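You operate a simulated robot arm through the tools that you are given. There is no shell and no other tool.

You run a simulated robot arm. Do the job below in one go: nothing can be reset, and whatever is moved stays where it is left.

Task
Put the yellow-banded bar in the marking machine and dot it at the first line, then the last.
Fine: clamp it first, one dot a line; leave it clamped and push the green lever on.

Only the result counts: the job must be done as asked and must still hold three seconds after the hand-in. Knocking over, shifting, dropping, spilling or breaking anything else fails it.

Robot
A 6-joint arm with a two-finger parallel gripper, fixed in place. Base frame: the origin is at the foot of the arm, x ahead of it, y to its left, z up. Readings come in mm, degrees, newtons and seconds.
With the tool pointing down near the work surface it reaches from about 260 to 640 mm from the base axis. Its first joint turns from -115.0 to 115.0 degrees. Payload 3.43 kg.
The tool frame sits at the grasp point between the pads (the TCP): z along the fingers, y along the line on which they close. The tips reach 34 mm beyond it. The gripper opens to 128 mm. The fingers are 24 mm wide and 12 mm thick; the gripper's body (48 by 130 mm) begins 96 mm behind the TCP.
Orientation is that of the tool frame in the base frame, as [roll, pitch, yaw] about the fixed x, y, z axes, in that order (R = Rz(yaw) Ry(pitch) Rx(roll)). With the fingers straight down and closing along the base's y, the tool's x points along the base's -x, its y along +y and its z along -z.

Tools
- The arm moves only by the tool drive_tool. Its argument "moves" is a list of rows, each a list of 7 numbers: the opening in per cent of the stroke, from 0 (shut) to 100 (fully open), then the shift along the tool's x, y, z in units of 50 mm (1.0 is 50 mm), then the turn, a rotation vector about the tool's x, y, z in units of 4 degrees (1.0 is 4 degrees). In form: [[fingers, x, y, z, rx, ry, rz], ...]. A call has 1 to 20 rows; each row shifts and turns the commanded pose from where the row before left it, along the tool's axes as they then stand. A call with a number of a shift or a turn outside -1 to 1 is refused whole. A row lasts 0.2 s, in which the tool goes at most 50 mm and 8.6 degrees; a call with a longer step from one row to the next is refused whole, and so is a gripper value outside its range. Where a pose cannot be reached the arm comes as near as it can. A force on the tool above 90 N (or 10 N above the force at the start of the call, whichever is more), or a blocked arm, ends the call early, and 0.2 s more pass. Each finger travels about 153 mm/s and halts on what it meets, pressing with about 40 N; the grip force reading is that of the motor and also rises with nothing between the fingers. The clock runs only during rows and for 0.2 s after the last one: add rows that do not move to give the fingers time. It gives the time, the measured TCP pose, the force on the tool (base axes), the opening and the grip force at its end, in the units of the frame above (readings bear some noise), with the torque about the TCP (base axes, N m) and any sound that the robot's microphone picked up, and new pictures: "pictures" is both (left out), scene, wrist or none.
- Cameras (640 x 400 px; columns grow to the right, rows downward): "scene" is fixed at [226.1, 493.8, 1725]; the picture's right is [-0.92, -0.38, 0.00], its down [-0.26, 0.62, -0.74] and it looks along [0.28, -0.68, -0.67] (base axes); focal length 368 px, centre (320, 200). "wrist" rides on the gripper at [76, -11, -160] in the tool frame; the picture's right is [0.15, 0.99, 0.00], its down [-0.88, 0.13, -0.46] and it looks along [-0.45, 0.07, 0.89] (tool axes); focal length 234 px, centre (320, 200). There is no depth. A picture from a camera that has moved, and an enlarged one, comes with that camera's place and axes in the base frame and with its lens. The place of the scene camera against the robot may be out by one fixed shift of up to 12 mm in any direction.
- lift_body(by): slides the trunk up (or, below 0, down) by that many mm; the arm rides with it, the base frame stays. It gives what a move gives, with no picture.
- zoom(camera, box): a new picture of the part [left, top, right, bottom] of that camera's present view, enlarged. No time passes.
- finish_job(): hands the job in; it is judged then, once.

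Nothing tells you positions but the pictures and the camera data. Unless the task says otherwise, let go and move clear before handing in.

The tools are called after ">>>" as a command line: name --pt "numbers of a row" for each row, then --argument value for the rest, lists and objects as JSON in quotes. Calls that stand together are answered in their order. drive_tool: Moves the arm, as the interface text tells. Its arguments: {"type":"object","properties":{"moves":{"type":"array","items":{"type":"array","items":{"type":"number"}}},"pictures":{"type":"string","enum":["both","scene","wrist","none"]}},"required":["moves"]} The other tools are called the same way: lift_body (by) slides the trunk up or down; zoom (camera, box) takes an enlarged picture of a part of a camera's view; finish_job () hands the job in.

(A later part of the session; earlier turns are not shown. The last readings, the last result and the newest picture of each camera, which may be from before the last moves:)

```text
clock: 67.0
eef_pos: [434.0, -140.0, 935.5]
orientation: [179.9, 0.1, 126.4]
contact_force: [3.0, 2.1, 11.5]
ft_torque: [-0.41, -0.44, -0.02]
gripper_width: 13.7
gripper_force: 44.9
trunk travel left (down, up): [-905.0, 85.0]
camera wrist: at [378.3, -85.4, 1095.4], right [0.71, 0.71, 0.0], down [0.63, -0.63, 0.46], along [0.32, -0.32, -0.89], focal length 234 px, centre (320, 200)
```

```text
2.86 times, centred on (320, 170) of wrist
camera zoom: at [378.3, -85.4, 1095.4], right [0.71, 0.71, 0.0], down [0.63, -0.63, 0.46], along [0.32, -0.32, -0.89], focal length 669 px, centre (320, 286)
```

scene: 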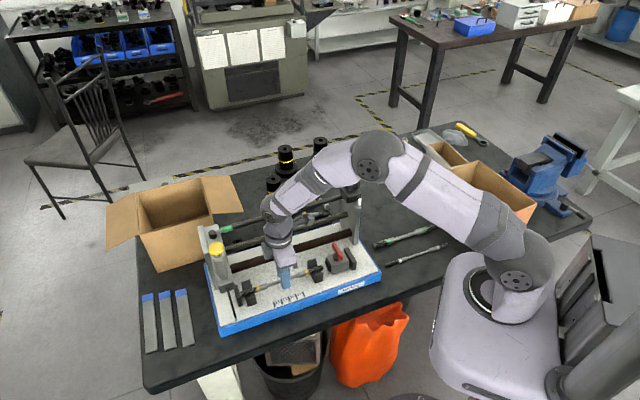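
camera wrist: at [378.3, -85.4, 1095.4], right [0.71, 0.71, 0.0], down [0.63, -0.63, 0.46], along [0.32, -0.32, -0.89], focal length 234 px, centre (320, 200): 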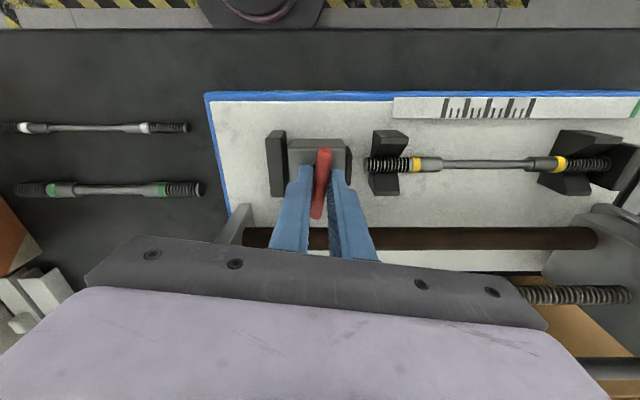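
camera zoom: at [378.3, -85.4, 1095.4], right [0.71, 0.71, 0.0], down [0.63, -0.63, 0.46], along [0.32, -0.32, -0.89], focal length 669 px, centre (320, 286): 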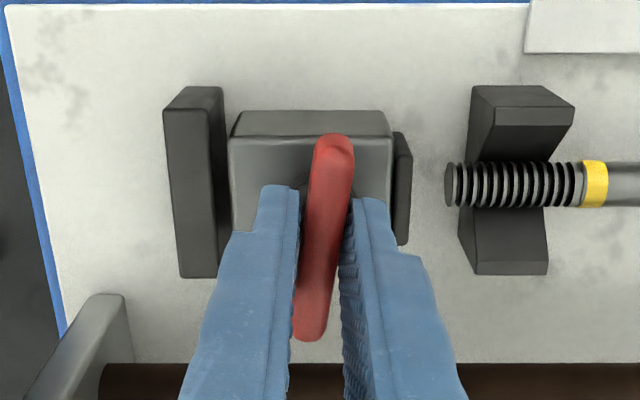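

The handle turned freely. I'll continue in the same direction and watch the pad.

>>> drive_tool --pt "0 0 0 0 0 0 0.8" --pt "0 0 0 0 0 0 0.8" --pt "0 0 0 0 0 0 0.8" --pt "0 0 0 0 0 0 0.8" --pt "0 0 0 0 0 0 0.8" --pt "0 0 0 0 0 0 0.8" --pt "0 0 0 0 0 0 0.8" --pt "0 0 0 0 0 0 0.8" --pt "0 0 0 0 0 0 0" --pictures "both"

>>> zoom --camera "wrist" --box '[220, 100, 420, 240]'

>>> zoom --camera "scene" --box '[290, 220, 370, 290]'

```text
clock: 69.0
eef_pos: [434.3, -138.8, 936.0]
orientation: [179.9, 0.2, 100.9]
contact_force: [12.8, 8.1, 13.9]
ft_torque: [0.53, -0.24, 0.01]
gripper_width: 13.5
gripper_force: 45.0
trunk travel left (down, up): [-905.0, 85.0]
camera wrist: at [407.8, -66.4, 1095.4], right [0.94, 0.33, 0.0], down [0.29, -0.84, 0.46], along [0.15, -0.43, -0.89], focal length 234 px, centre (320, 200)
```

scene: 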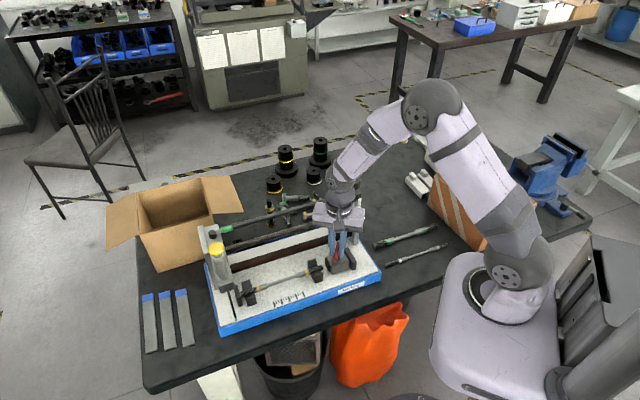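
wrist: 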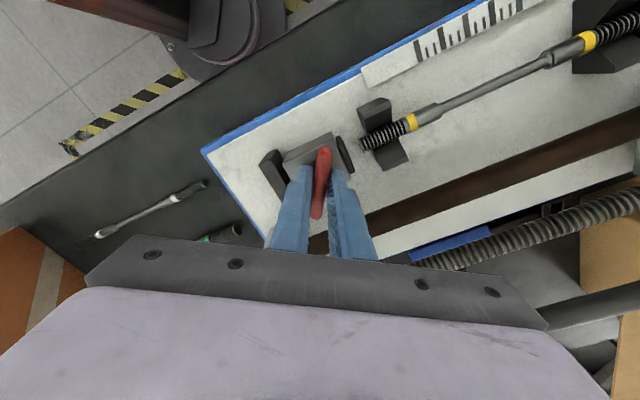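

```text
2.86 times, centred on (320, 170) of wrist
camera zoom: at [407.8, -66.4, 1095.4], right [0.94, 0.33, 0.0], down [0.29, -0.84, 0.46], along [0.15, -0.43, -0.89], focal length 669 px, centre (320, 286)
```

zoom: 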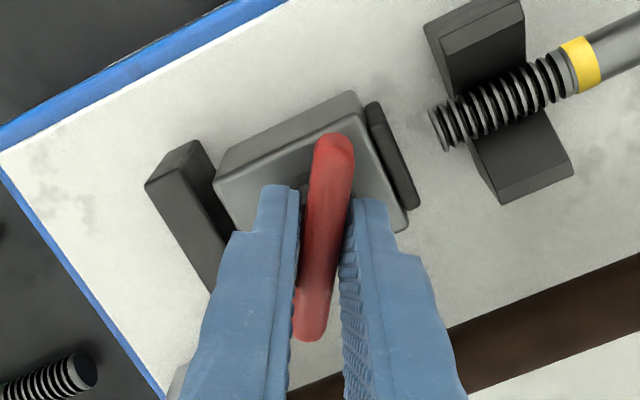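

```text
5.71 times, centred on (330, 255) of scene
camera zoom: at [226.1, 493.8, 1725.0], right [-0.92, -0.38, 0.0], down [-0.26, 0.62, -0.74], along [0.28, -0.68, -0.67], focal length 2105 px, centre (263, -114)
```

zoom: 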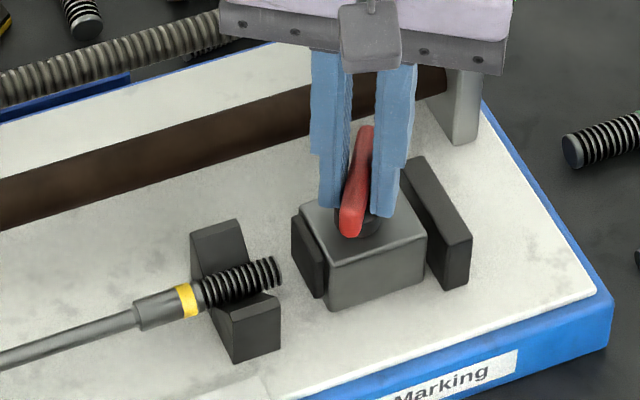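

>>> drive_tool --pt "0 0.01 0.024 0 0 0 0.8" --pt "0 0 0 0 0 0 0.8" --pt "0 0 0 0 0 0 0.8" --pt "0 0 0 0 0 0 0.8" --pt "0 0 0 0 0 0 0.8" --pt "0 0 0 0 0 0 0.8" --pt "0 0 0 0 0 0 0.8" --pt "0 0 0 0 0 0 0.8" --pt "0 0 0 0 0 0 0" --pictures "both"

>>> zoom --camera "wrist" --box '[220, 80, 420, 220]'

>>> zoom --camera "scene" --box '[290, 220, 370, 290]'

```text
clock: 71.0
eef_pos: [436.2, -136.5, 936.2]
orientation: [179.8, 0.1, 75.3]
contact_force: [15.2, 13.9, 19.6]
ft_torque: [0.64, -0.33, -0.02]
gripper_width: 13.5
gripper_force: 44.5
trunk travel left (down, up): [-905.0, 85.0]
camera wrist: at [442.8, -60.6, 1095.4], right [0.99, -0.11, 0.0], down [-0.1, -0.88, 0.46], along [-0.05, -0.46, -0.89], focal length 234 px, centre (320, 200)
```

scene: 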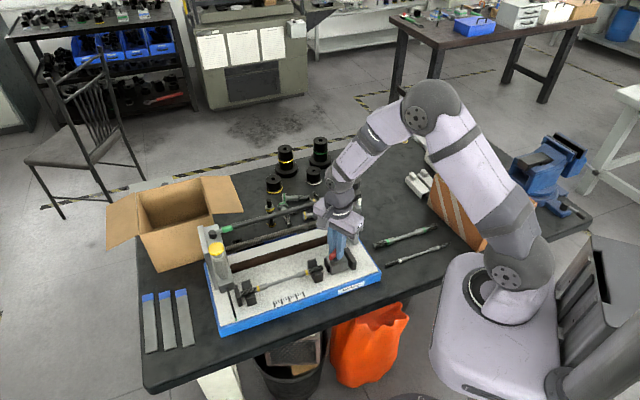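
wrist: 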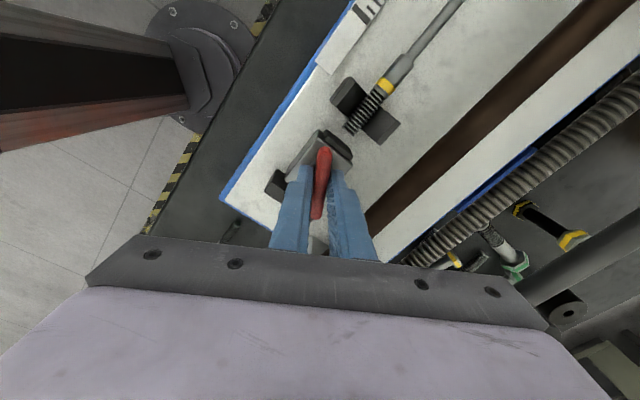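

```text
2.86 times, centred on (320, 150) of wrist
camera zoom: at [442.8, -60.6, 1095.4], right [0.99, -0.11, 0.0], down [-0.1, -0.88, 0.46], along [-0.05, -0.46, -0.89], focal length 669 px, centre (320, 343)
```

zoom: 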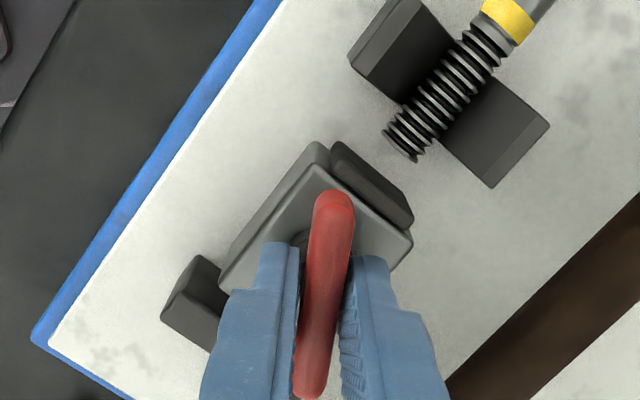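

```text
5.71 times, centred on (330, 255) of scene
camera zoom: at [226.1, 493.8, 1725.0], right [-0.92, -0.38, 0.0], down [-0.26, 0.62, -0.74], along [0.28, -0.68, -0.67], focal length 2105 px, centre (263, -114)
```

zoom: 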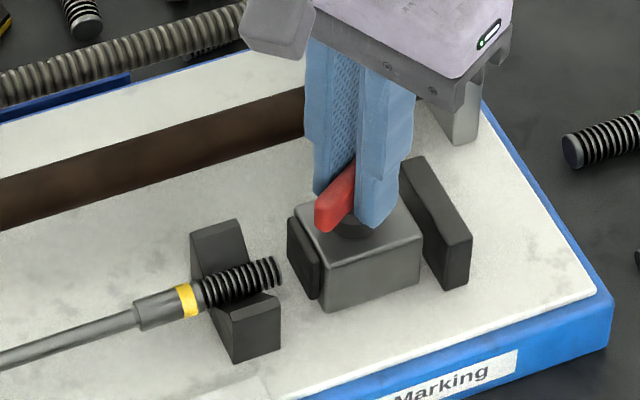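

The whole clamp body advances toward the bar as the handle turns. I'll keep turning and follow it along the axis.

>>> drive_tool --pt "0 0.03 0.015 0 0 0 0.8" --pt "0 0.012 0.004 0 0 0 0.8" --pt "0 0.012 0.004 0 0 0 0.8" --pt "0 0.012 0.004 0 0 0 0.8" --pt "0 0.012 0.003 0 0 0 0.8" --pt "0 0.012 0.002 0 0 0 0.8" --pt "0 0.012 0.002 0 0 0 0.8" --pt "0 0.012 0.001 0 0 0 0.8" --pt "0 0 0 0 0 0 0" --pictures "both"

>>> zoom --camera "wrist" --box '[220, 80, 420, 220]'

>>> zoom --camera "scene" --box '[290, 220, 370, 290]'

```text
clock: 73.0
eef_pos: [439.9, -131.2, 935.7]
orientation: [179.9, 0.1, 49.8]
contact_force: [15.0, 11.1, 9.4]
ft_torque: [0.34, -0.38, 0.0]
gripper_width: 13.7
gripper_force: 44.8
trunk travel left (down, up): [-905.0, 85.0]
camera wrist: at [479.0, -67.8, 1095.4], right [0.85, -0.53, 0.0], down [-0.47, -0.76, 0.46], along [-0.24, -0.39, -0.89], focal length 234 px, centre (320, 200)
```

scene: 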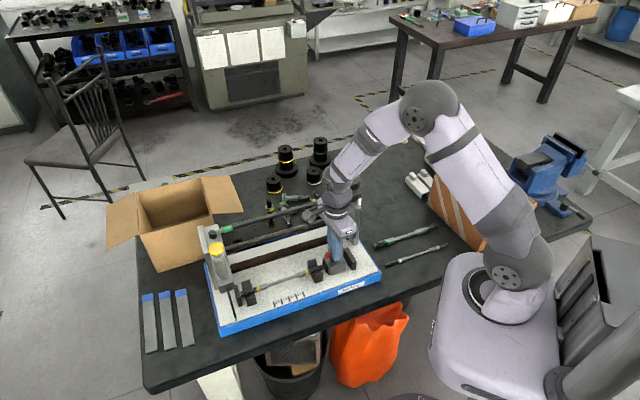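
wrist: 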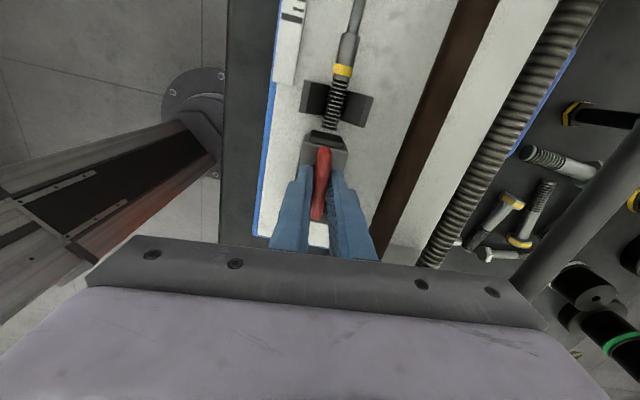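

```text
2.86 times, centred on (320, 150) of wrist
camera zoom: at [479.0, -67.8, 1095.4], right [0.85, -0.53, 0.0], down [-0.47, -0.76, 0.46], along [-0.24, -0.39, -0.89], focal length 669 px, centre (320, 343)
```

zoom: 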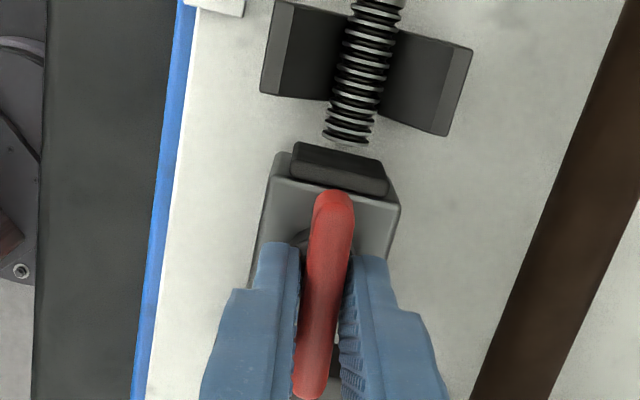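

```text
5.71 times, centred on (330, 255) of scene
camera zoom: at [226.1, 493.8, 1725.0], right [-0.92, -0.38, 0.0], down [-0.26, 0.62, -0.74], along [0.28, -0.68, -0.67], focal length 2105 px, centre (263, -114)
```

zoom: 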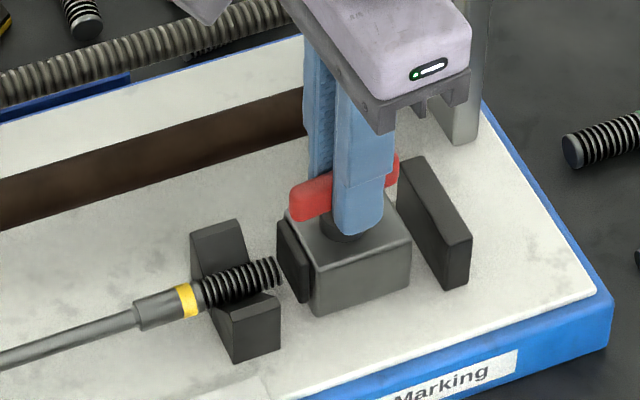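

>>> drive_tool --pt "0 0.03 0.001 0 0 0 0.5" --pt "0 0.012 0 0 0 0 0.5" --pt "0 0.012 0 0 0 0 0.5" --pt "0 0.012 0 0 0 0 0.5" --pt "0 0 0 0 0 0 0" --pictures "both"

>>> zoom --camera "wrist" --box '[220, 80, 420, 220]'

>>> zoom --camera "scene" --box '[290, 220, 370, 290]'

```text
clock: 74.2
eef_pos: [442.1, -132.3, 936.6]
orientation: [179.8, 0.0, 41.6]
contact_force: [13.4, 9.0, 14.2]
ft_torque: [0.05, -0.01, 0.01]
gripper_width: 13.7
gripper_force: 45.4
trunk travel left (down, up): [-905.0, 85.0]
camera wrist: at [489.7, -71.8, 1095.5], right [0.77, -0.64, 0.0], down [-0.57, -0.68, 0.46], along [-0.29, -0.35, -0.89], focal length 234 px, centre (320, 200)
```

scene: 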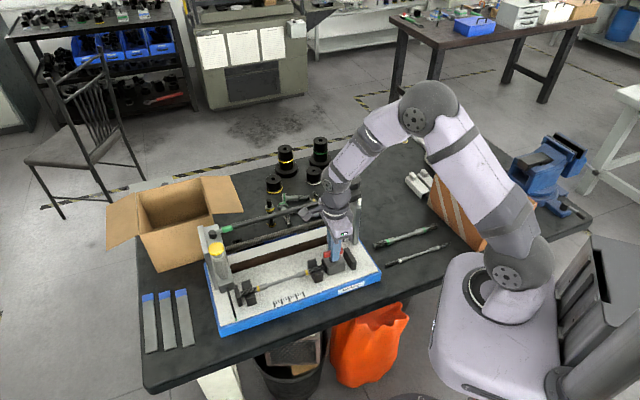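
wrist: 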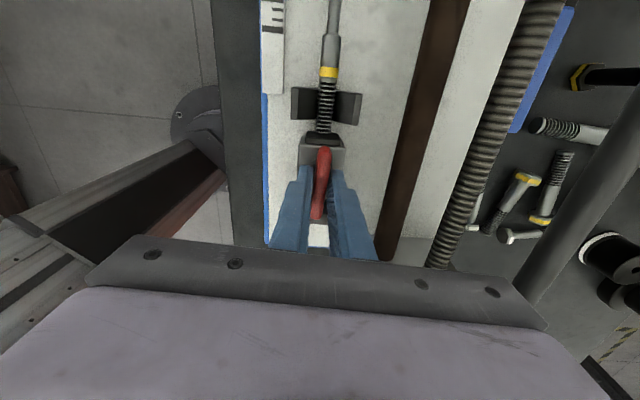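

```text
2.86 times, centred on (320, 150) of wrist
camera zoom: at [489.7, -71.8, 1095.5], right [0.77, -0.64, 0.0], down [-0.57, -0.68, 0.46], along [-0.29, -0.35, -0.89], focal length 669 px, centre (320, 343)
```

zoom: 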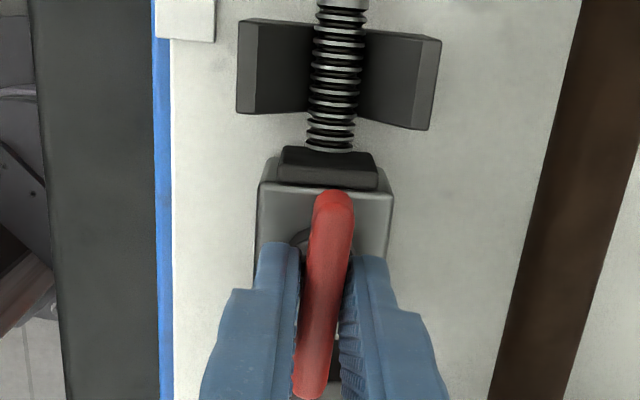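

```text
5.71 times, centred on (330, 255) of scene
camera zoom: at [226.1, 493.8, 1725.0], right [-0.92, -0.38, 0.0], down [-0.26, 0.62, -0.74], along [0.28, -0.68, -0.67], focal length 2105 px, centre (263, -114)
```

zoom: 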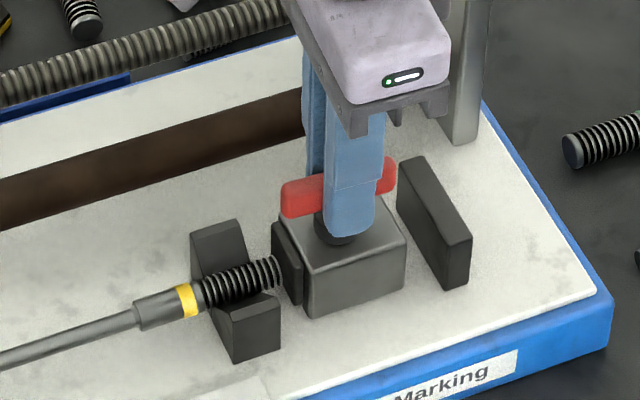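

The pad is almost at the bar end and still turning freely. I'll continue in small steps and watch for resistance.

>>> drive_tool --pt "0 0.03 -0.002 0 0 0 0.5" --pt "0 0.012 -0.001 0 0 0 0.5" --pt "0 0.012 -0.001 0 0 0 0.5" --pt "0 0.012 -0.002 0 0 0 0.5" --pt "0 0 0 0 0 0 0" --pictures "wrist"

>>> zoom --camera "wrist" --box '[220, 80, 420, 220]'

>>> zoom --camera "scene" --box '[290, 220, 370, 290]'

```text
clock: 75.4
eef_pos: [444.1, -129.1, 935.9]
orientation: [180.0, -0.1, 33.7]
contact_force: [10.1, 5.6, 17.3]
ft_torque: [-0.01, 0.16, -0.02]
gripper_width: 13.4
gripper_force: 44.8
trunk travel left (down, up): [-905.0, 85.0]
camera wrist: at [499.1, -77.3, 1095.5], right [0.67, -0.74, 0.0], down [-0.66, -0.6, 0.46], along [-0.34, -0.31, -0.89], focal length 234 px, centre (320, 200)
```

wrist: 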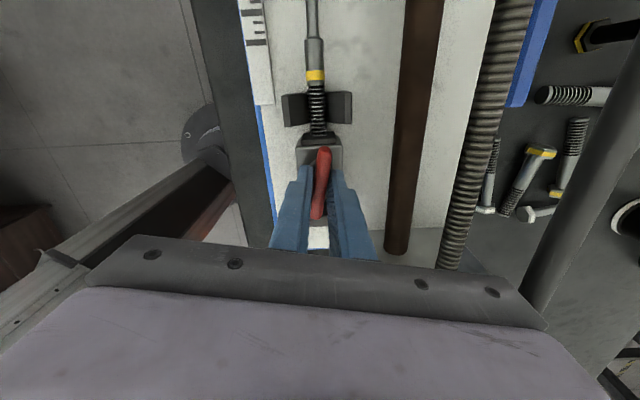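

```text
2.86 times, centred on (320, 150) of wrist
camera zoom: at [499.1, -77.3, 1095.5], right [0.67, -0.74, 0.0], down [-0.66, -0.6, 0.46], along [-0.34, -0.31, -0.89], focal length 669 px, centre (320, 343)
```

zoom: 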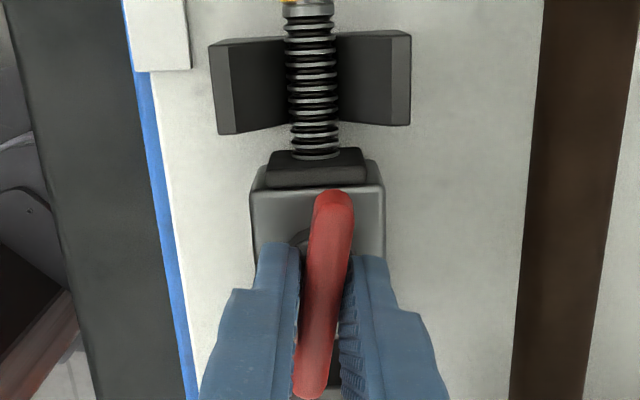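

```text
5.71 times, centred on (330, 255) of scene
camera zoom: at [226.1, 493.8, 1725.0], right [-0.92, -0.38, 0.0], down [-0.26, 0.62, -0.74], along [0.28, -0.68, -0.67], focal length 2105 px, centre (263, -114)
```

zoom: 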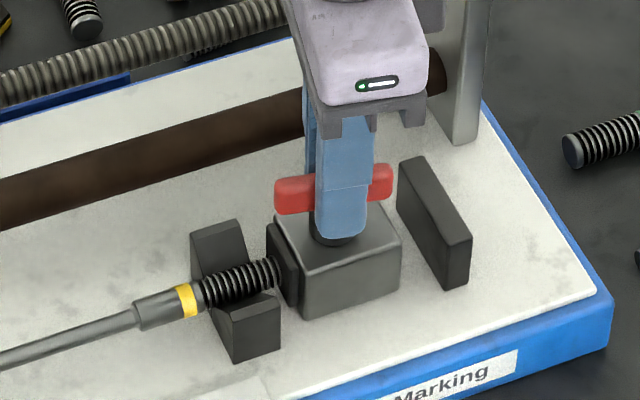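

>>> drive_tool --pt "0 0.02 -0.002 0 0 0 0.5" --pt "0 0.012 -0.002 0 0 0 0.5" --pt "0 0.012 -0.002 0 0 0 0.5" --pt "0 0.012 -0.003 0 0 0 0.5" --pt "0 0 0 0 0 0 0" --pictures "wrist"

>>> zoom --camera "wrist" --box '[220, 80, 420, 220]'

>>> zoom --camera "scene" --box '[290, 220, 370, 290]'

```text
clock: 76.6
eef_pos: [443.5, -128.4, 936.3]
orientation: [180.0, -0.1, 25.7]
contact_force: [3.2, -8.4, 22.4]
ft_torque: [-0.57, 0.66, -0.02]
gripper_width: 13.5
gripper_force: 44.7
trunk travel left (down, up): [-905.0, 85.0]
camera wrist: at [505.8, -85.6, 1095.6], right [0.56, -0.83, 0.0], down [-0.74, -0.5, 0.45], along [-0.38, -0.26, -0.89], focal length 234 px, centre (320, 200)
```

wrist: 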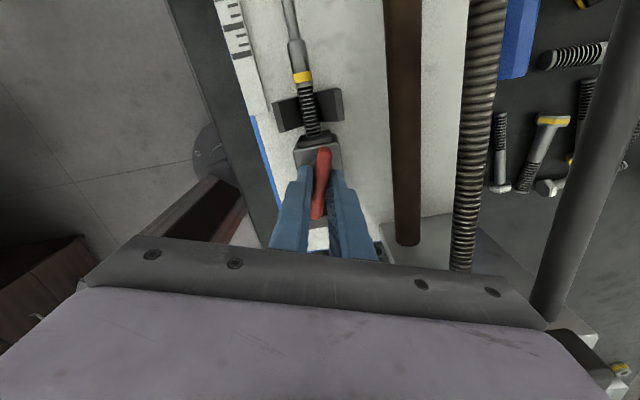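

```text
2.86 times, centred on (320, 150) of wrist
camera zoom: at [505.8, -85.6, 1095.6], right [0.56, -0.83, 0.0], down [-0.74, -0.5, 0.45], along [-0.38, -0.26, -0.89], focal length 669 px, centre (320, 343)
```

zoom: 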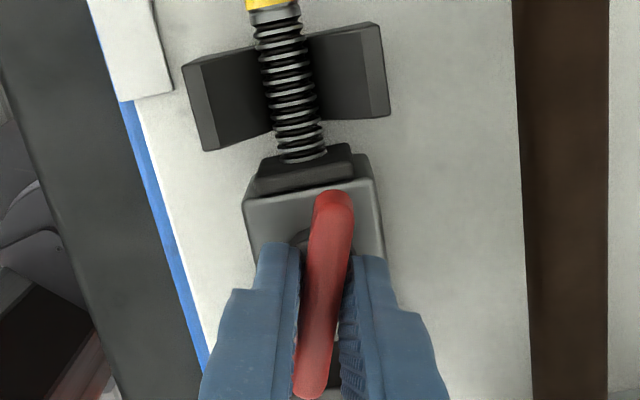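

```text
5.71 times, centred on (330, 255) of scene
camera zoom: at [226.1, 493.8, 1725.0], right [-0.92, -0.38, 0.0], down [-0.26, 0.62, -0.74], along [0.28, -0.68, -0.67], focal length 2105 px, centre (263, -114)
```

zoom: 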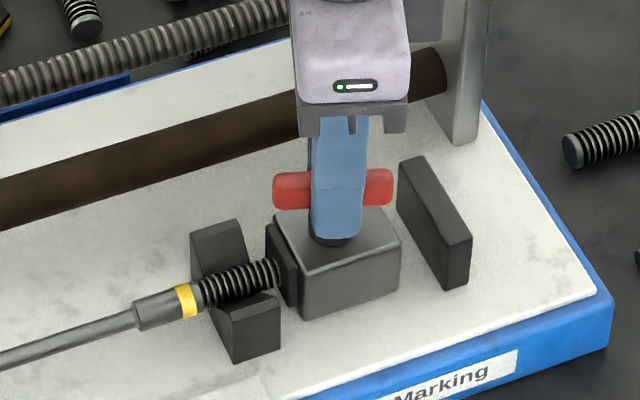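

>>> drive_tool --pt "0 0 0.014 0 0 0 0.5" --pt "0 0 0 0 0 0 0.5" --pt "0 0 0 0 0 0 0.5" --pt "0 0 0 0 0 0 0" --pictures "wrist"

>>> zoom --camera "wrist" --box '[220, 80, 420, 220]'

>>> zoom --camera "scene" --box '[210, 220, 370, 320]'

>>> zoom --camera "scene" --box '[290, 220, 370, 290]'

```text
clock: 77.6
eef_pos: [443.0, -128.1, 936.6]
orientation: [-180.0, -0.1, 19.7]
contact_force: [-0.3, -4.2, 21.4]
ft_torque: [-0.17, 0.06, 0.25]
gripper_width: 13.4
gripper_force: 45.4
trunk travel left (down, up): [-905.0, 85.0]
camera wrist: at [510.1, -92.4, 1095.7], right [0.47, -0.88, 0.0], down [-0.79, -0.42, 0.45], along [-0.4, -0.21, -0.89], focal length 234 px, centre (320, 200)
```

wrist: 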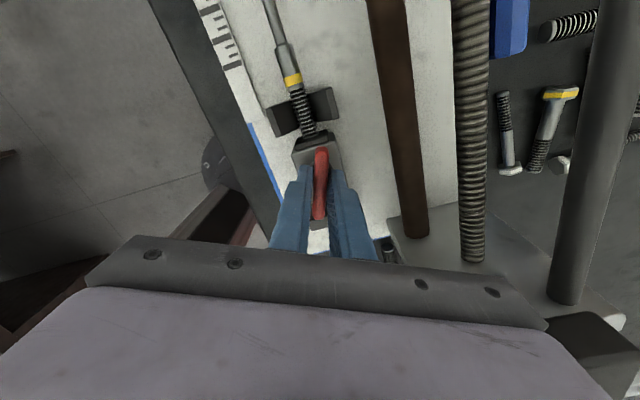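

```text
2.86 times, centred on (320, 150) of wrist
camera zoom: at [510.1, -92.4, 1095.7], right [0.47, -0.88, 0.0], down [-0.79, -0.42, 0.45], along [-0.4, -0.21, -0.89], focal length 669 px, centre (320, 343)
```

zoom: 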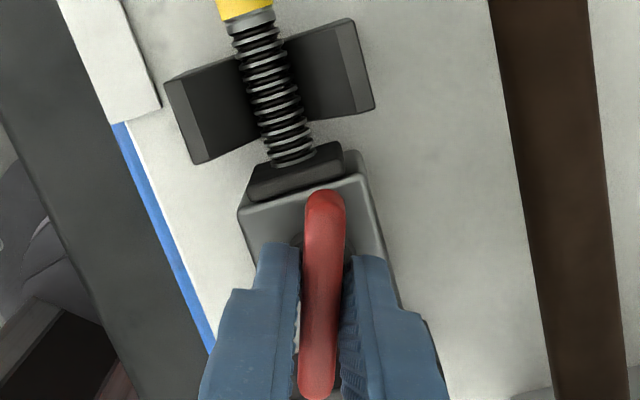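

```text
4.00 times, centred on (290, 270) of scene
camera zoom: at [226.1, 493.8, 1725.0], right [-0.92, -0.38, 0.0], down [-0.26, 0.62, -0.74], along [0.28, -0.68, -0.67], focal length 1473 px, centre (440, -80)
```

zoom: 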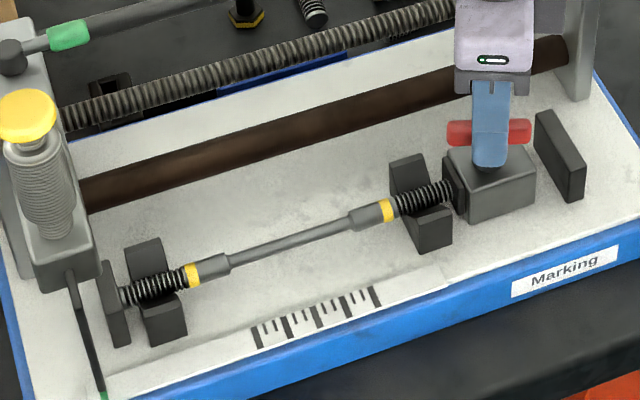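

```text
5.71 times, centred on (330, 255) of scene
camera zoom: at [226.1, 493.8, 1725.0], right [-0.92, -0.38, 0.0], down [-0.26, 0.62, -0.74], along [0.28, -0.68, -0.67], focal length 2105 px, centre (263, -114)
```

zoom: 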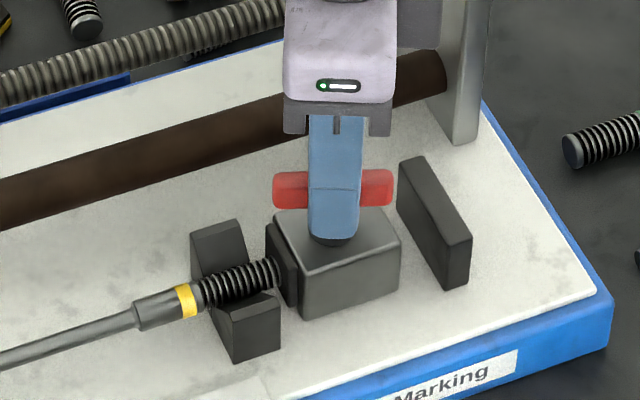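

Torque is now building and the pad sits against the bar end. I'll tighten a touch more.

>>> drive_tool --pt "0 0 0 0 0 0 0.5" --pt "0 0 0 0 0 0 0.5" --pt "0 0 0 0 0 0 0" --pictures "none"

>>> zoom --camera "scene" --box '[290, 220, 370, 290]'

>>> zoom --camera "wrist" --box '[220, 80, 420, 220]'

```text
clock: 78.4
eef_pos: [443.6, -128.6, 936.3]
orientation: [-180.0, 0.0, 15.8]
contact_force: [-1.7, -4.0, 19.6]
ft_torque: [-0.39, 0.57, 1.33]
gripper_width: 14.4
gripper_force: 45.0
trunk travel left (down, up): [-905.0, 85.0]
```

```text
5.71 times, centred on (330, 255) of scene
camera zoom: at [226.1, 493.8, 1725.0], right [-0.92, -0.38, 0.0], down [-0.26, 0.62, -0.74], along [0.28, -0.68, -0.67], focal length 2105 px, centre (263, -114)
```

zoom: 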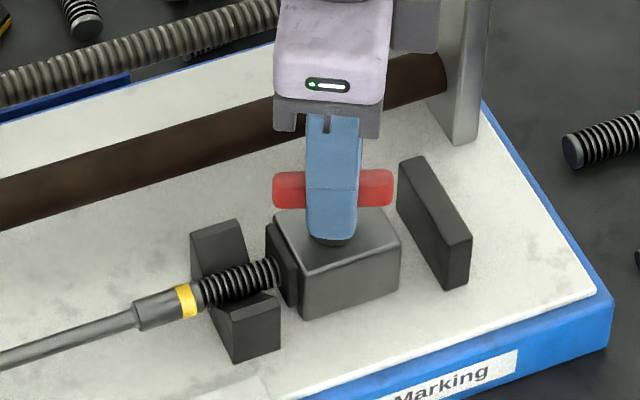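

```text
2.86 times, centred on (320, 150) of wrist
camera zoom: at [512.7, -97.0, 1095.6], right [0.41, -0.91, 0.0], down [-0.81, -0.37, 0.46], along [-0.41, -0.19, -0.89], focal length 669 px, centre (320, 343)
```

zoom: 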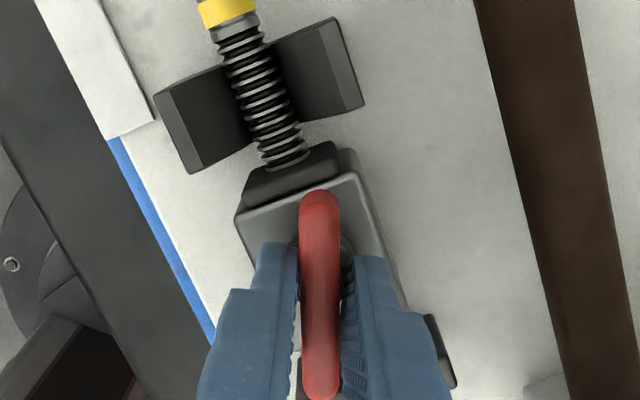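

The clamp is tight: the handle is blocked and the torque reached 1.3 N·m. I'll release the handle, rise, and go to the knob.

>>> drive_tool --pt "0 0 0 0 0 0 -0.5" --pt "20 0 0 0 0 0 0" --pt "30 0 0 0 0 0 0" --pt "30 0 0 -0.5 0 0 0" --pt "30 0 0 -0.9 0 0 0" --pt "30 0 0 -0.9 0 0 0" --pt "30 0 0 -0.9 0 0 0" --pt "30 0 0 -0.9 0 0 0" --pt "30 0 0 -0.8 0 0 0" --pt "30 0 0 0 0 0 0" --pictures "both"

>>> zoom --camera "scene" --box '[290, 220, 370, 290]'

>>> zoom --camera "scene" --box '[320, 160, 390, 230]'

```text
clock: 80.6
eef_pos: [445.9, -127.8, 1181.0]
orientation: [180.0, 0.0, 17.8]
contact_force: [0.1, 0.3, 0.4]
ft_torque: [0.04, -0.01, -0.04]
gripper_width: 38.3
gripper_force: 0.1
trunk travel left (down, up): [-905.0, 85.0]
camera wrist: at [513.6, -93.2, 1340.4], right [0.44, -0.9, 0.0], down [-0.8, -0.39, 0.46], along [-0.41, -0.2, -0.89], focal length 234 px, centre (320, 200)
```

scene: 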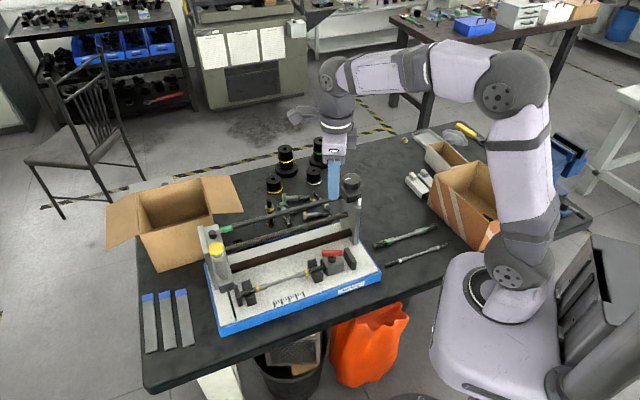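
wrist: 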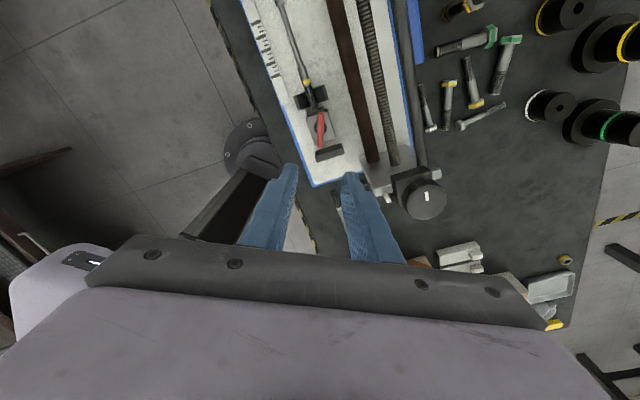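

```text
5.71 times, centred on (330, 255) of scene
camera zoom: at [226.1, 493.8, 1725.0], right [-0.92, -0.38, 0.0], down [-0.26, 0.62, -0.74], along [0.28, -0.68, -0.67], focal length 2105 px, centre (263, -114)
```

zoom: 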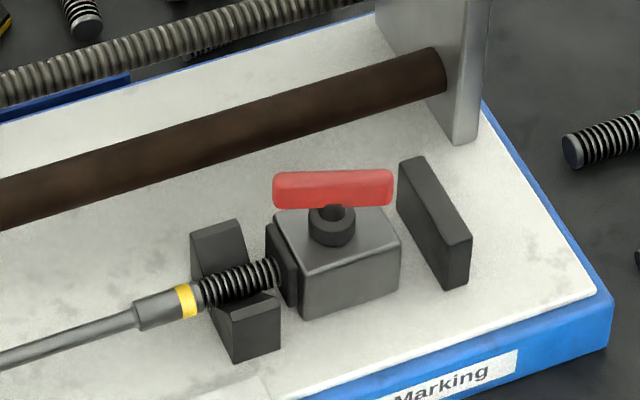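

```text
5.71 times, centred on (355, 195) of scene
camera zoom: at [226.1, 493.8, 1725.0], right [-0.92, -0.38, 0.0], down [-0.26, 0.62, -0.74], along [0.28, -0.68, -0.67], focal length 2105 px, centre (120, 229)
```

zoom: 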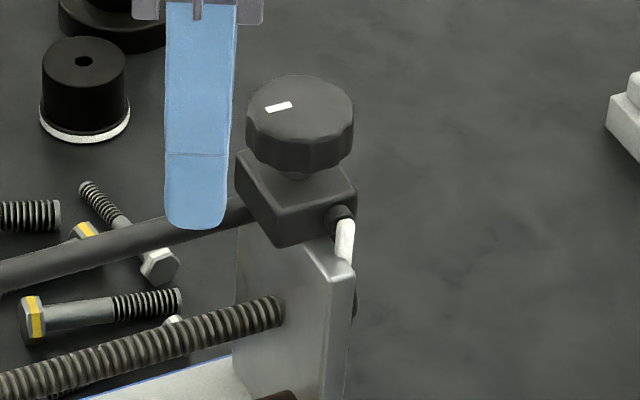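

The clamp holds with the handle along the axis. The knob is a faceted cylinder of about 50 mm near (449, -282). I'll move above it and rotate back to a mid-range wrist angle.

>>> drive_tool --pt "60 -0.2215 0.7375 0 0 0 0" --pt "60 -0.2215 0.7375 0 0 0 0" --pt "60 -0.2215 0.7375 0 0 0 0" --pt "60 -0.2215 0.7375 0 0 0 0" --pt "60 0 0 0 0 0 -1" --pt "60 0 0 0 0 0 -1" --pt "60 0 0 0 0 0 -1" --pt "60 0 0 0 0 0 -1" --pt "60 0 0 0 0 0 -1" --pt "60 0 0 0 0 0 -1" --pt "60 0 0 0 0 0 -1" --pt "60 0 0 0 0 0 -1" --pt "60 0 0 0 0 0 -1" --pt "60 0 0 0 0 0 -1" --pt "60 0 0 0 0 0 -1" --pt "60 0 0 0 0 0 -1" --pt "60 0 0 0 0 0 -1" --pt "60 0 0 0 0 0 -1" --pt "60 0 0 0 0 0 -1" --pictures "wrist"

>>> drive_tool --pt "60 0 0 0 0 0 -1" --pt "60 0 0 0 0 0 -1" --pt "60 0 0 0 0 0 -1" --pt "60 0 0 0 0 0 -1" --pt "60 0 0 0 0 0 -1" --pt "60 0 0 0 0 0 -1" --pt "60 0 0 0 0 0 -1" --pt "60 0 0 0 0 0 -1" --pt "60 0 0 0 0 0 -1" --pt "60 0 0 0 0 0 -1" --pt "60 0 0 0 0 0 -1" --pt "60 0 0 0 0 0 -1" --pt "60 0 0 0 0 0 -1" --pt "60 0 0 0 0 0 -1" --pt "60 0 0 0 0 0 0" --pictures "wrist"

>>> zoom --camera "wrist" --box '[220, 80, 420, 220]'

```text
clock: 84.6
eef_pos: [447.8, -283.2, 1181.3]
orientation: [-180.0, 0.0, 77.9]
contact_force: [-0.5, 0.9, -0.3]
ft_torque: [-0.01, 0.04, 0.01]
gripper_width: 76.8
gripper_force: 0.1
trunk travel left (down, up): [-905.0, 85.0]
camera wrist: at [452.0, -206.4, 1340.5], right [1.0, -0.06, 0.0], down [-0.06, -0.89, 0.46], along [-0.03, -0.45, -0.89], focal length 234 px, centre (320, 200)
```

wrist: 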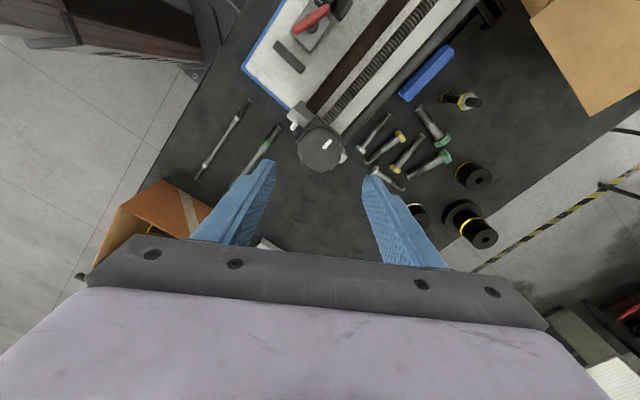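

```text
clock: 87.8
eef_pos: [448.8, -281.6, 1180.8]
orientation: [-180.0, 0.1, 133.9]
contact_force: [0.9, -0.9, -0.1]
ft_torque: [-0.01, -0.01, 0.02]
gripper_width: 76.7
gripper_force: 0.1
trunk travel left (down, up): [-905.0, 85.0]
camera wrist: at [386.6, -235.3, 1339.7], right [0.61, 0.79, 0.0], down [0.7, -0.54, 0.46], along [0.36, -0.28, -0.89], focal length 234 px, centre (320, 200)
```

wrist: 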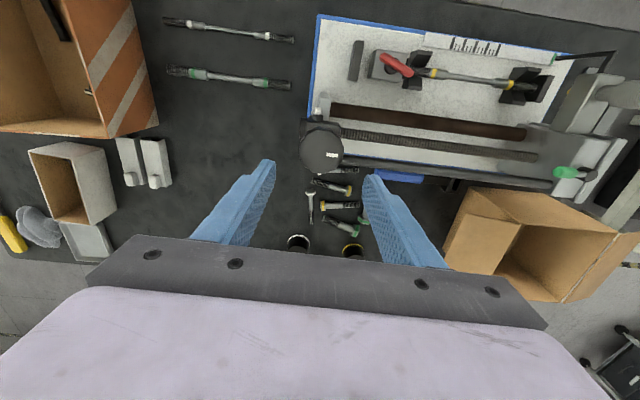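

```text
2.86 times, centred on (320, 150) of wrist
camera zoom: at [386.6, -235.3, 1339.7], right [0.61, 0.79, 0.0], down [0.7, -0.54, 0.46], along [0.36, -0.28, -0.89], focal length 669 px, centre (320, 343)
```

zoom: 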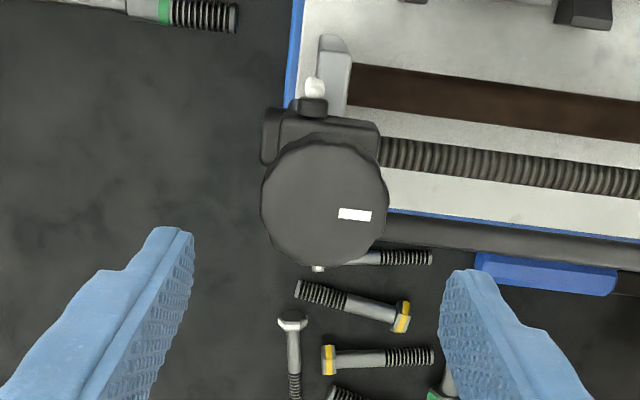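

The knob axis is about 2.5 mm off the tool axis in p and -2.1 mm in q. I'll correct that and descend around the knob.

>>> drive_tool --pt "60 0.042 0.05 0.5 0 0 0" --pt "60 0 0 0.8 0 0 0" --pt "60 0 0 0.5 0 0 0" --pt "60 0 0 0 0 0 0" --pictures "both"

>>> zoom --camera "wrist" --box '[220, 80, 420, 220]'

>>> zoom --camera "scene" --box '[320, 160, 390, 230]'

```text
clock: 88.8
eef_pos: [451.5, -279.7, 1090.7]
orientation: [-180.0, 0.0, 133.7]
contact_force: [0.7, -0.1, 0.2]
ft_torque: [-0.01, -0.02, 0.01]
gripper_width: 76.7
gripper_force: 0.1
trunk travel left (down, up): [-905.0, 85.0]
camera wrist: at [389.4, -232.3, 1250.9], right [0.61, 0.79, 0.0], down [0.7, -0.55, 0.46], along [0.36, -0.28, -0.89], focal length 234 px, centre (320, 200)
```

scene: 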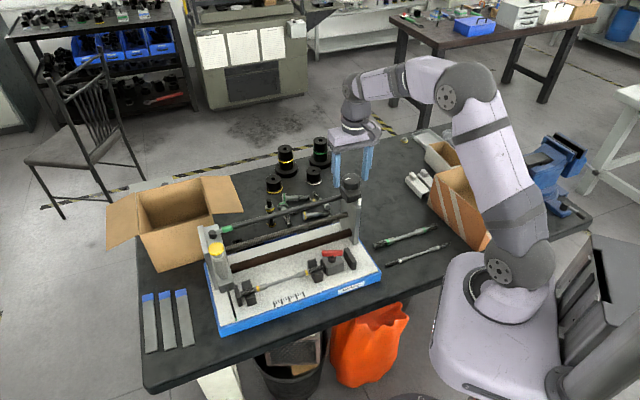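
wrist: 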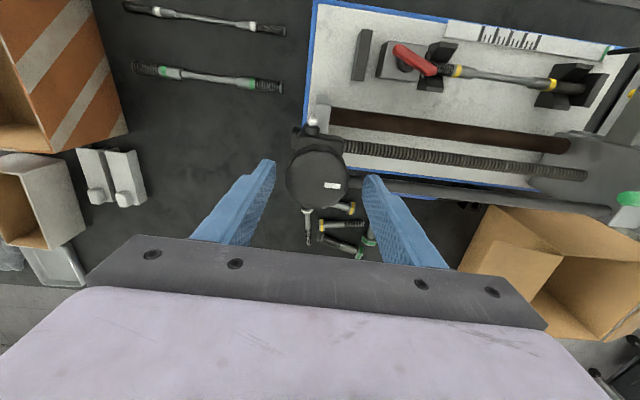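

```text
2.86 times, centred on (320, 150) of wrist
camera zoom: at [389.4, -232.3, 1250.9], right [0.61, 0.79, 0.0], down [0.7, -0.55, 0.46], along [0.36, -0.28, -0.89], focal length 669 px, centre (320, 343)
```

zoom: 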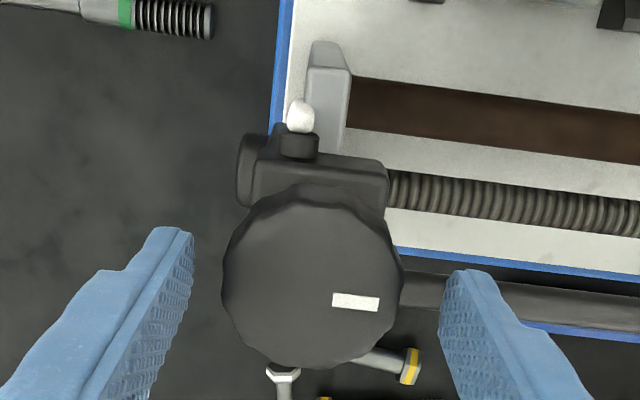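

```text
5.71 times, centred on (355, 195) of scene
camera zoom: at [226.1, 493.8, 1725.0], right [-0.92, -0.38, 0.0], down [-0.26, 0.62, -0.74], along [0.28, -0.68, -0.67], focal length 2105 px, centre (120, 229)
```

zoom: 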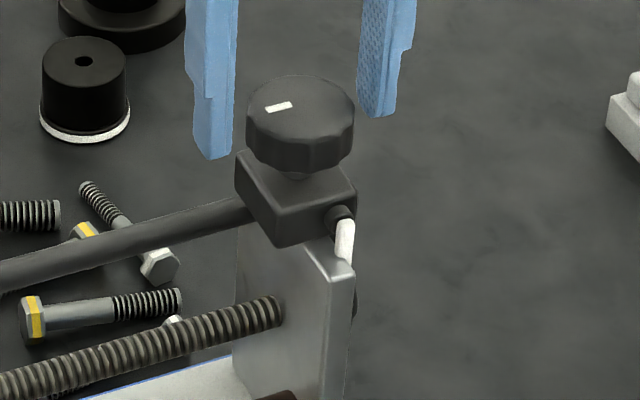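

>>> drive_tool --pt "60 0 -0.032 0.3 0 0 0" --pt "60 0 0 0.17 0 0 0" --pt "45 0 0 0 0 0 0" --pt "30 0 0 0 0 0 0" --pt "20 0 0 0 0 0 0" --pt "20 0 0 0 0 0 0" --pictures "both"

>>> zoom --camera "wrist" --box '[220, 80, 420, 220]'

>>> zoom --camera "scene" --box '[320, 160, 390, 230]'

```text
clock: 90.2
eef_pos: [450.1, -280.1, 1068.0]
orientation: [-180.0, 0.0, 133.9]
contact_force: [2.4, 3.7, -3.2]
ft_torque: [0.15, -0.62, -0.08]
gripper_width: 53.4
gripper_force: 45.3
trunk travel left (down, up): [-905.0, 85.0]
camera wrist: at [387.1, -233.5, 1226.8], right [0.61, 0.79, 0.0], down [0.7, -0.55, 0.46], along [0.36, -0.28, -0.89], focal length 234 px, centre (320, 200)
```

scene: 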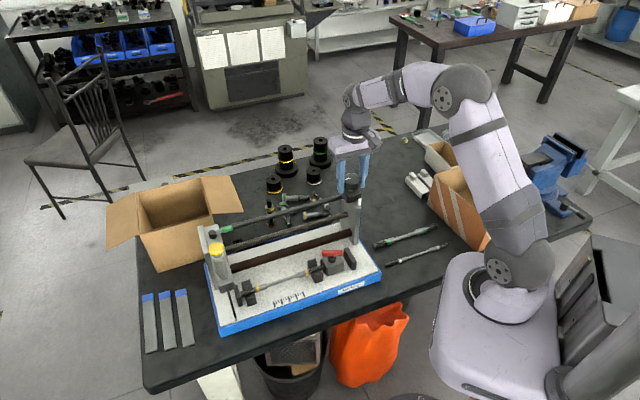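
wrist: 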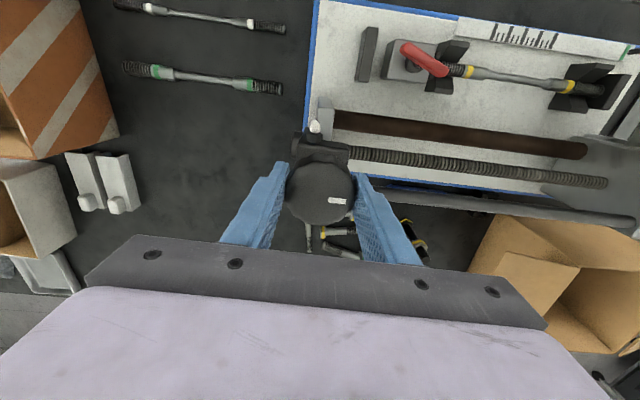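

```text
2.86 times, centred on (320, 150) of wrist
camera zoom: at [387.1, -233.5, 1226.8], right [0.61, 0.79, 0.0], down [0.7, -0.55, 0.46], along [0.36, -0.28, -0.89], focal length 669 px, centre (320, 343)
```

zoom: 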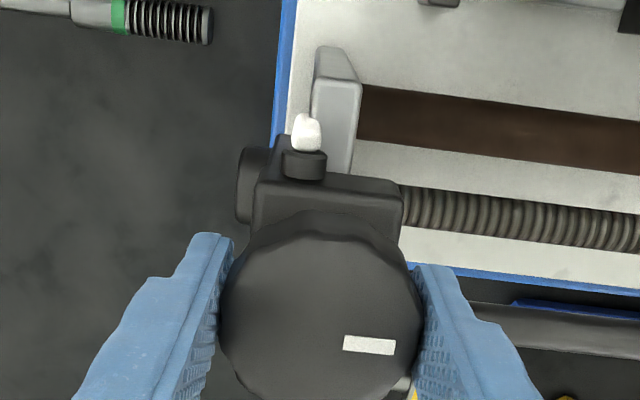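

```text
5.71 times, centred on (355, 195) of scene
camera zoom: at [226.1, 493.8, 1725.0], right [-0.92, -0.38, 0.0], down [-0.26, 0.62, -0.74], along [0.28, -0.68, -0.67], focal length 2105 px, centre (120, 229)
```

zoom: 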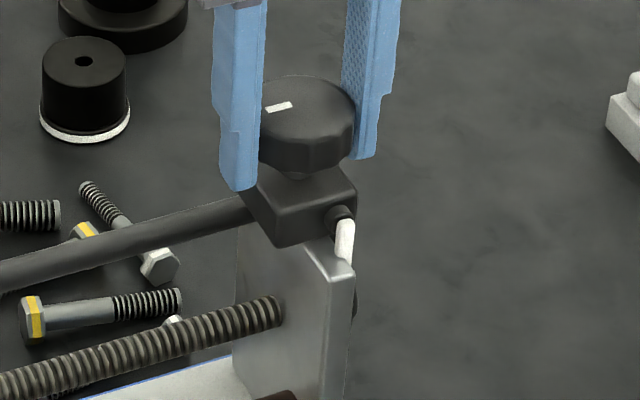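

The knob is gripped (53 mm). I'll try a small turn and check the carriage.

>>> drive_tool --pt "20 0 0 0 0 0 0.7" --pt "20 0 0 0 0 0 0.7" --pt "20 0 0 0 0 0 0.7" --pt "20 0 0 0 0 0 0" --pictures "both"

>>> zoom --camera "scene" --box '[190, 220, 290, 320]'

>>> zoom --camera "wrist" --box '[220, 80, 420, 220]'

```text
clock: 91.2
eef_pos: [448.2, -281.3, 1067.2]
orientation: [-180.0, 0.0, 125.3]
contact_force: [6.4, 1.2, 1.5]
ft_torque: [0.83, 0.66, -0.02]
gripper_width: 53.6
gripper_force: 44.6
trunk travel left (down, up): [-905.0, 85.0]
camera wrist: at [394.5, -224.9, 1226.7], right [0.72, 0.69, 0.0], down [0.62, -0.64, 0.46], along [0.32, -0.33, -0.89], focal length 234 px, centre (320, 200)
```

scene: 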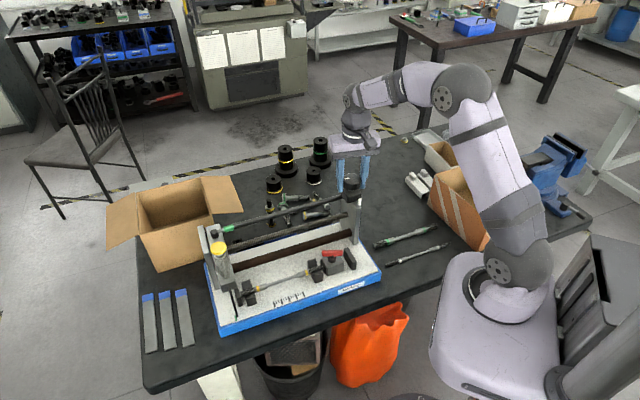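
wrist: 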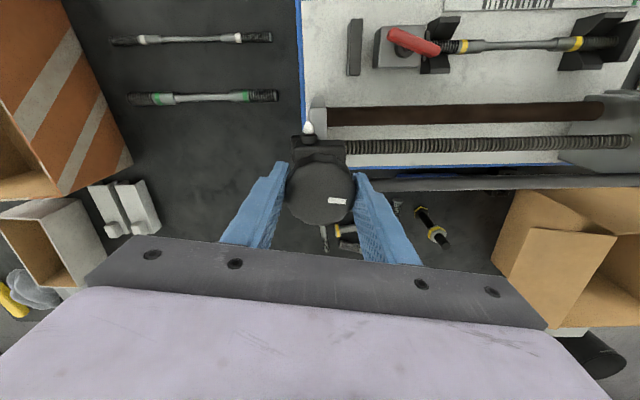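

```text
4.00 times, centred on (240, 270) of scene
camera zoom: at [226.1, 493.8, 1725.0], right [-0.92, -0.38, 0.0], down [-0.26, 0.62, -0.74], along [0.28, -0.68, -0.67], focal length 1473 px, centre (640, -80)
```

zoom: 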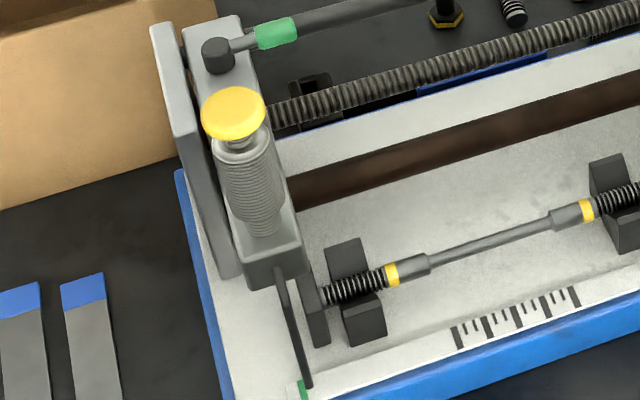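

```text
2.86 times, centred on (320, 150) of wrist
camera zoom: at [394.5, -224.9, 1226.7], right [0.72, 0.69, 0.0], down [0.62, -0.64, 0.46], along [0.32, -0.33, -0.89], focal length 669 px, centre (320, 343)
```

zoom: 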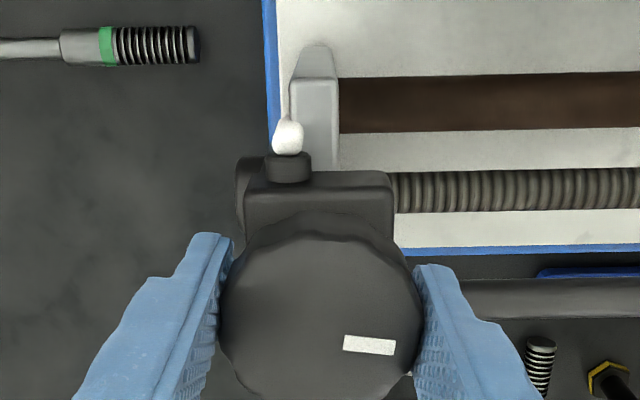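

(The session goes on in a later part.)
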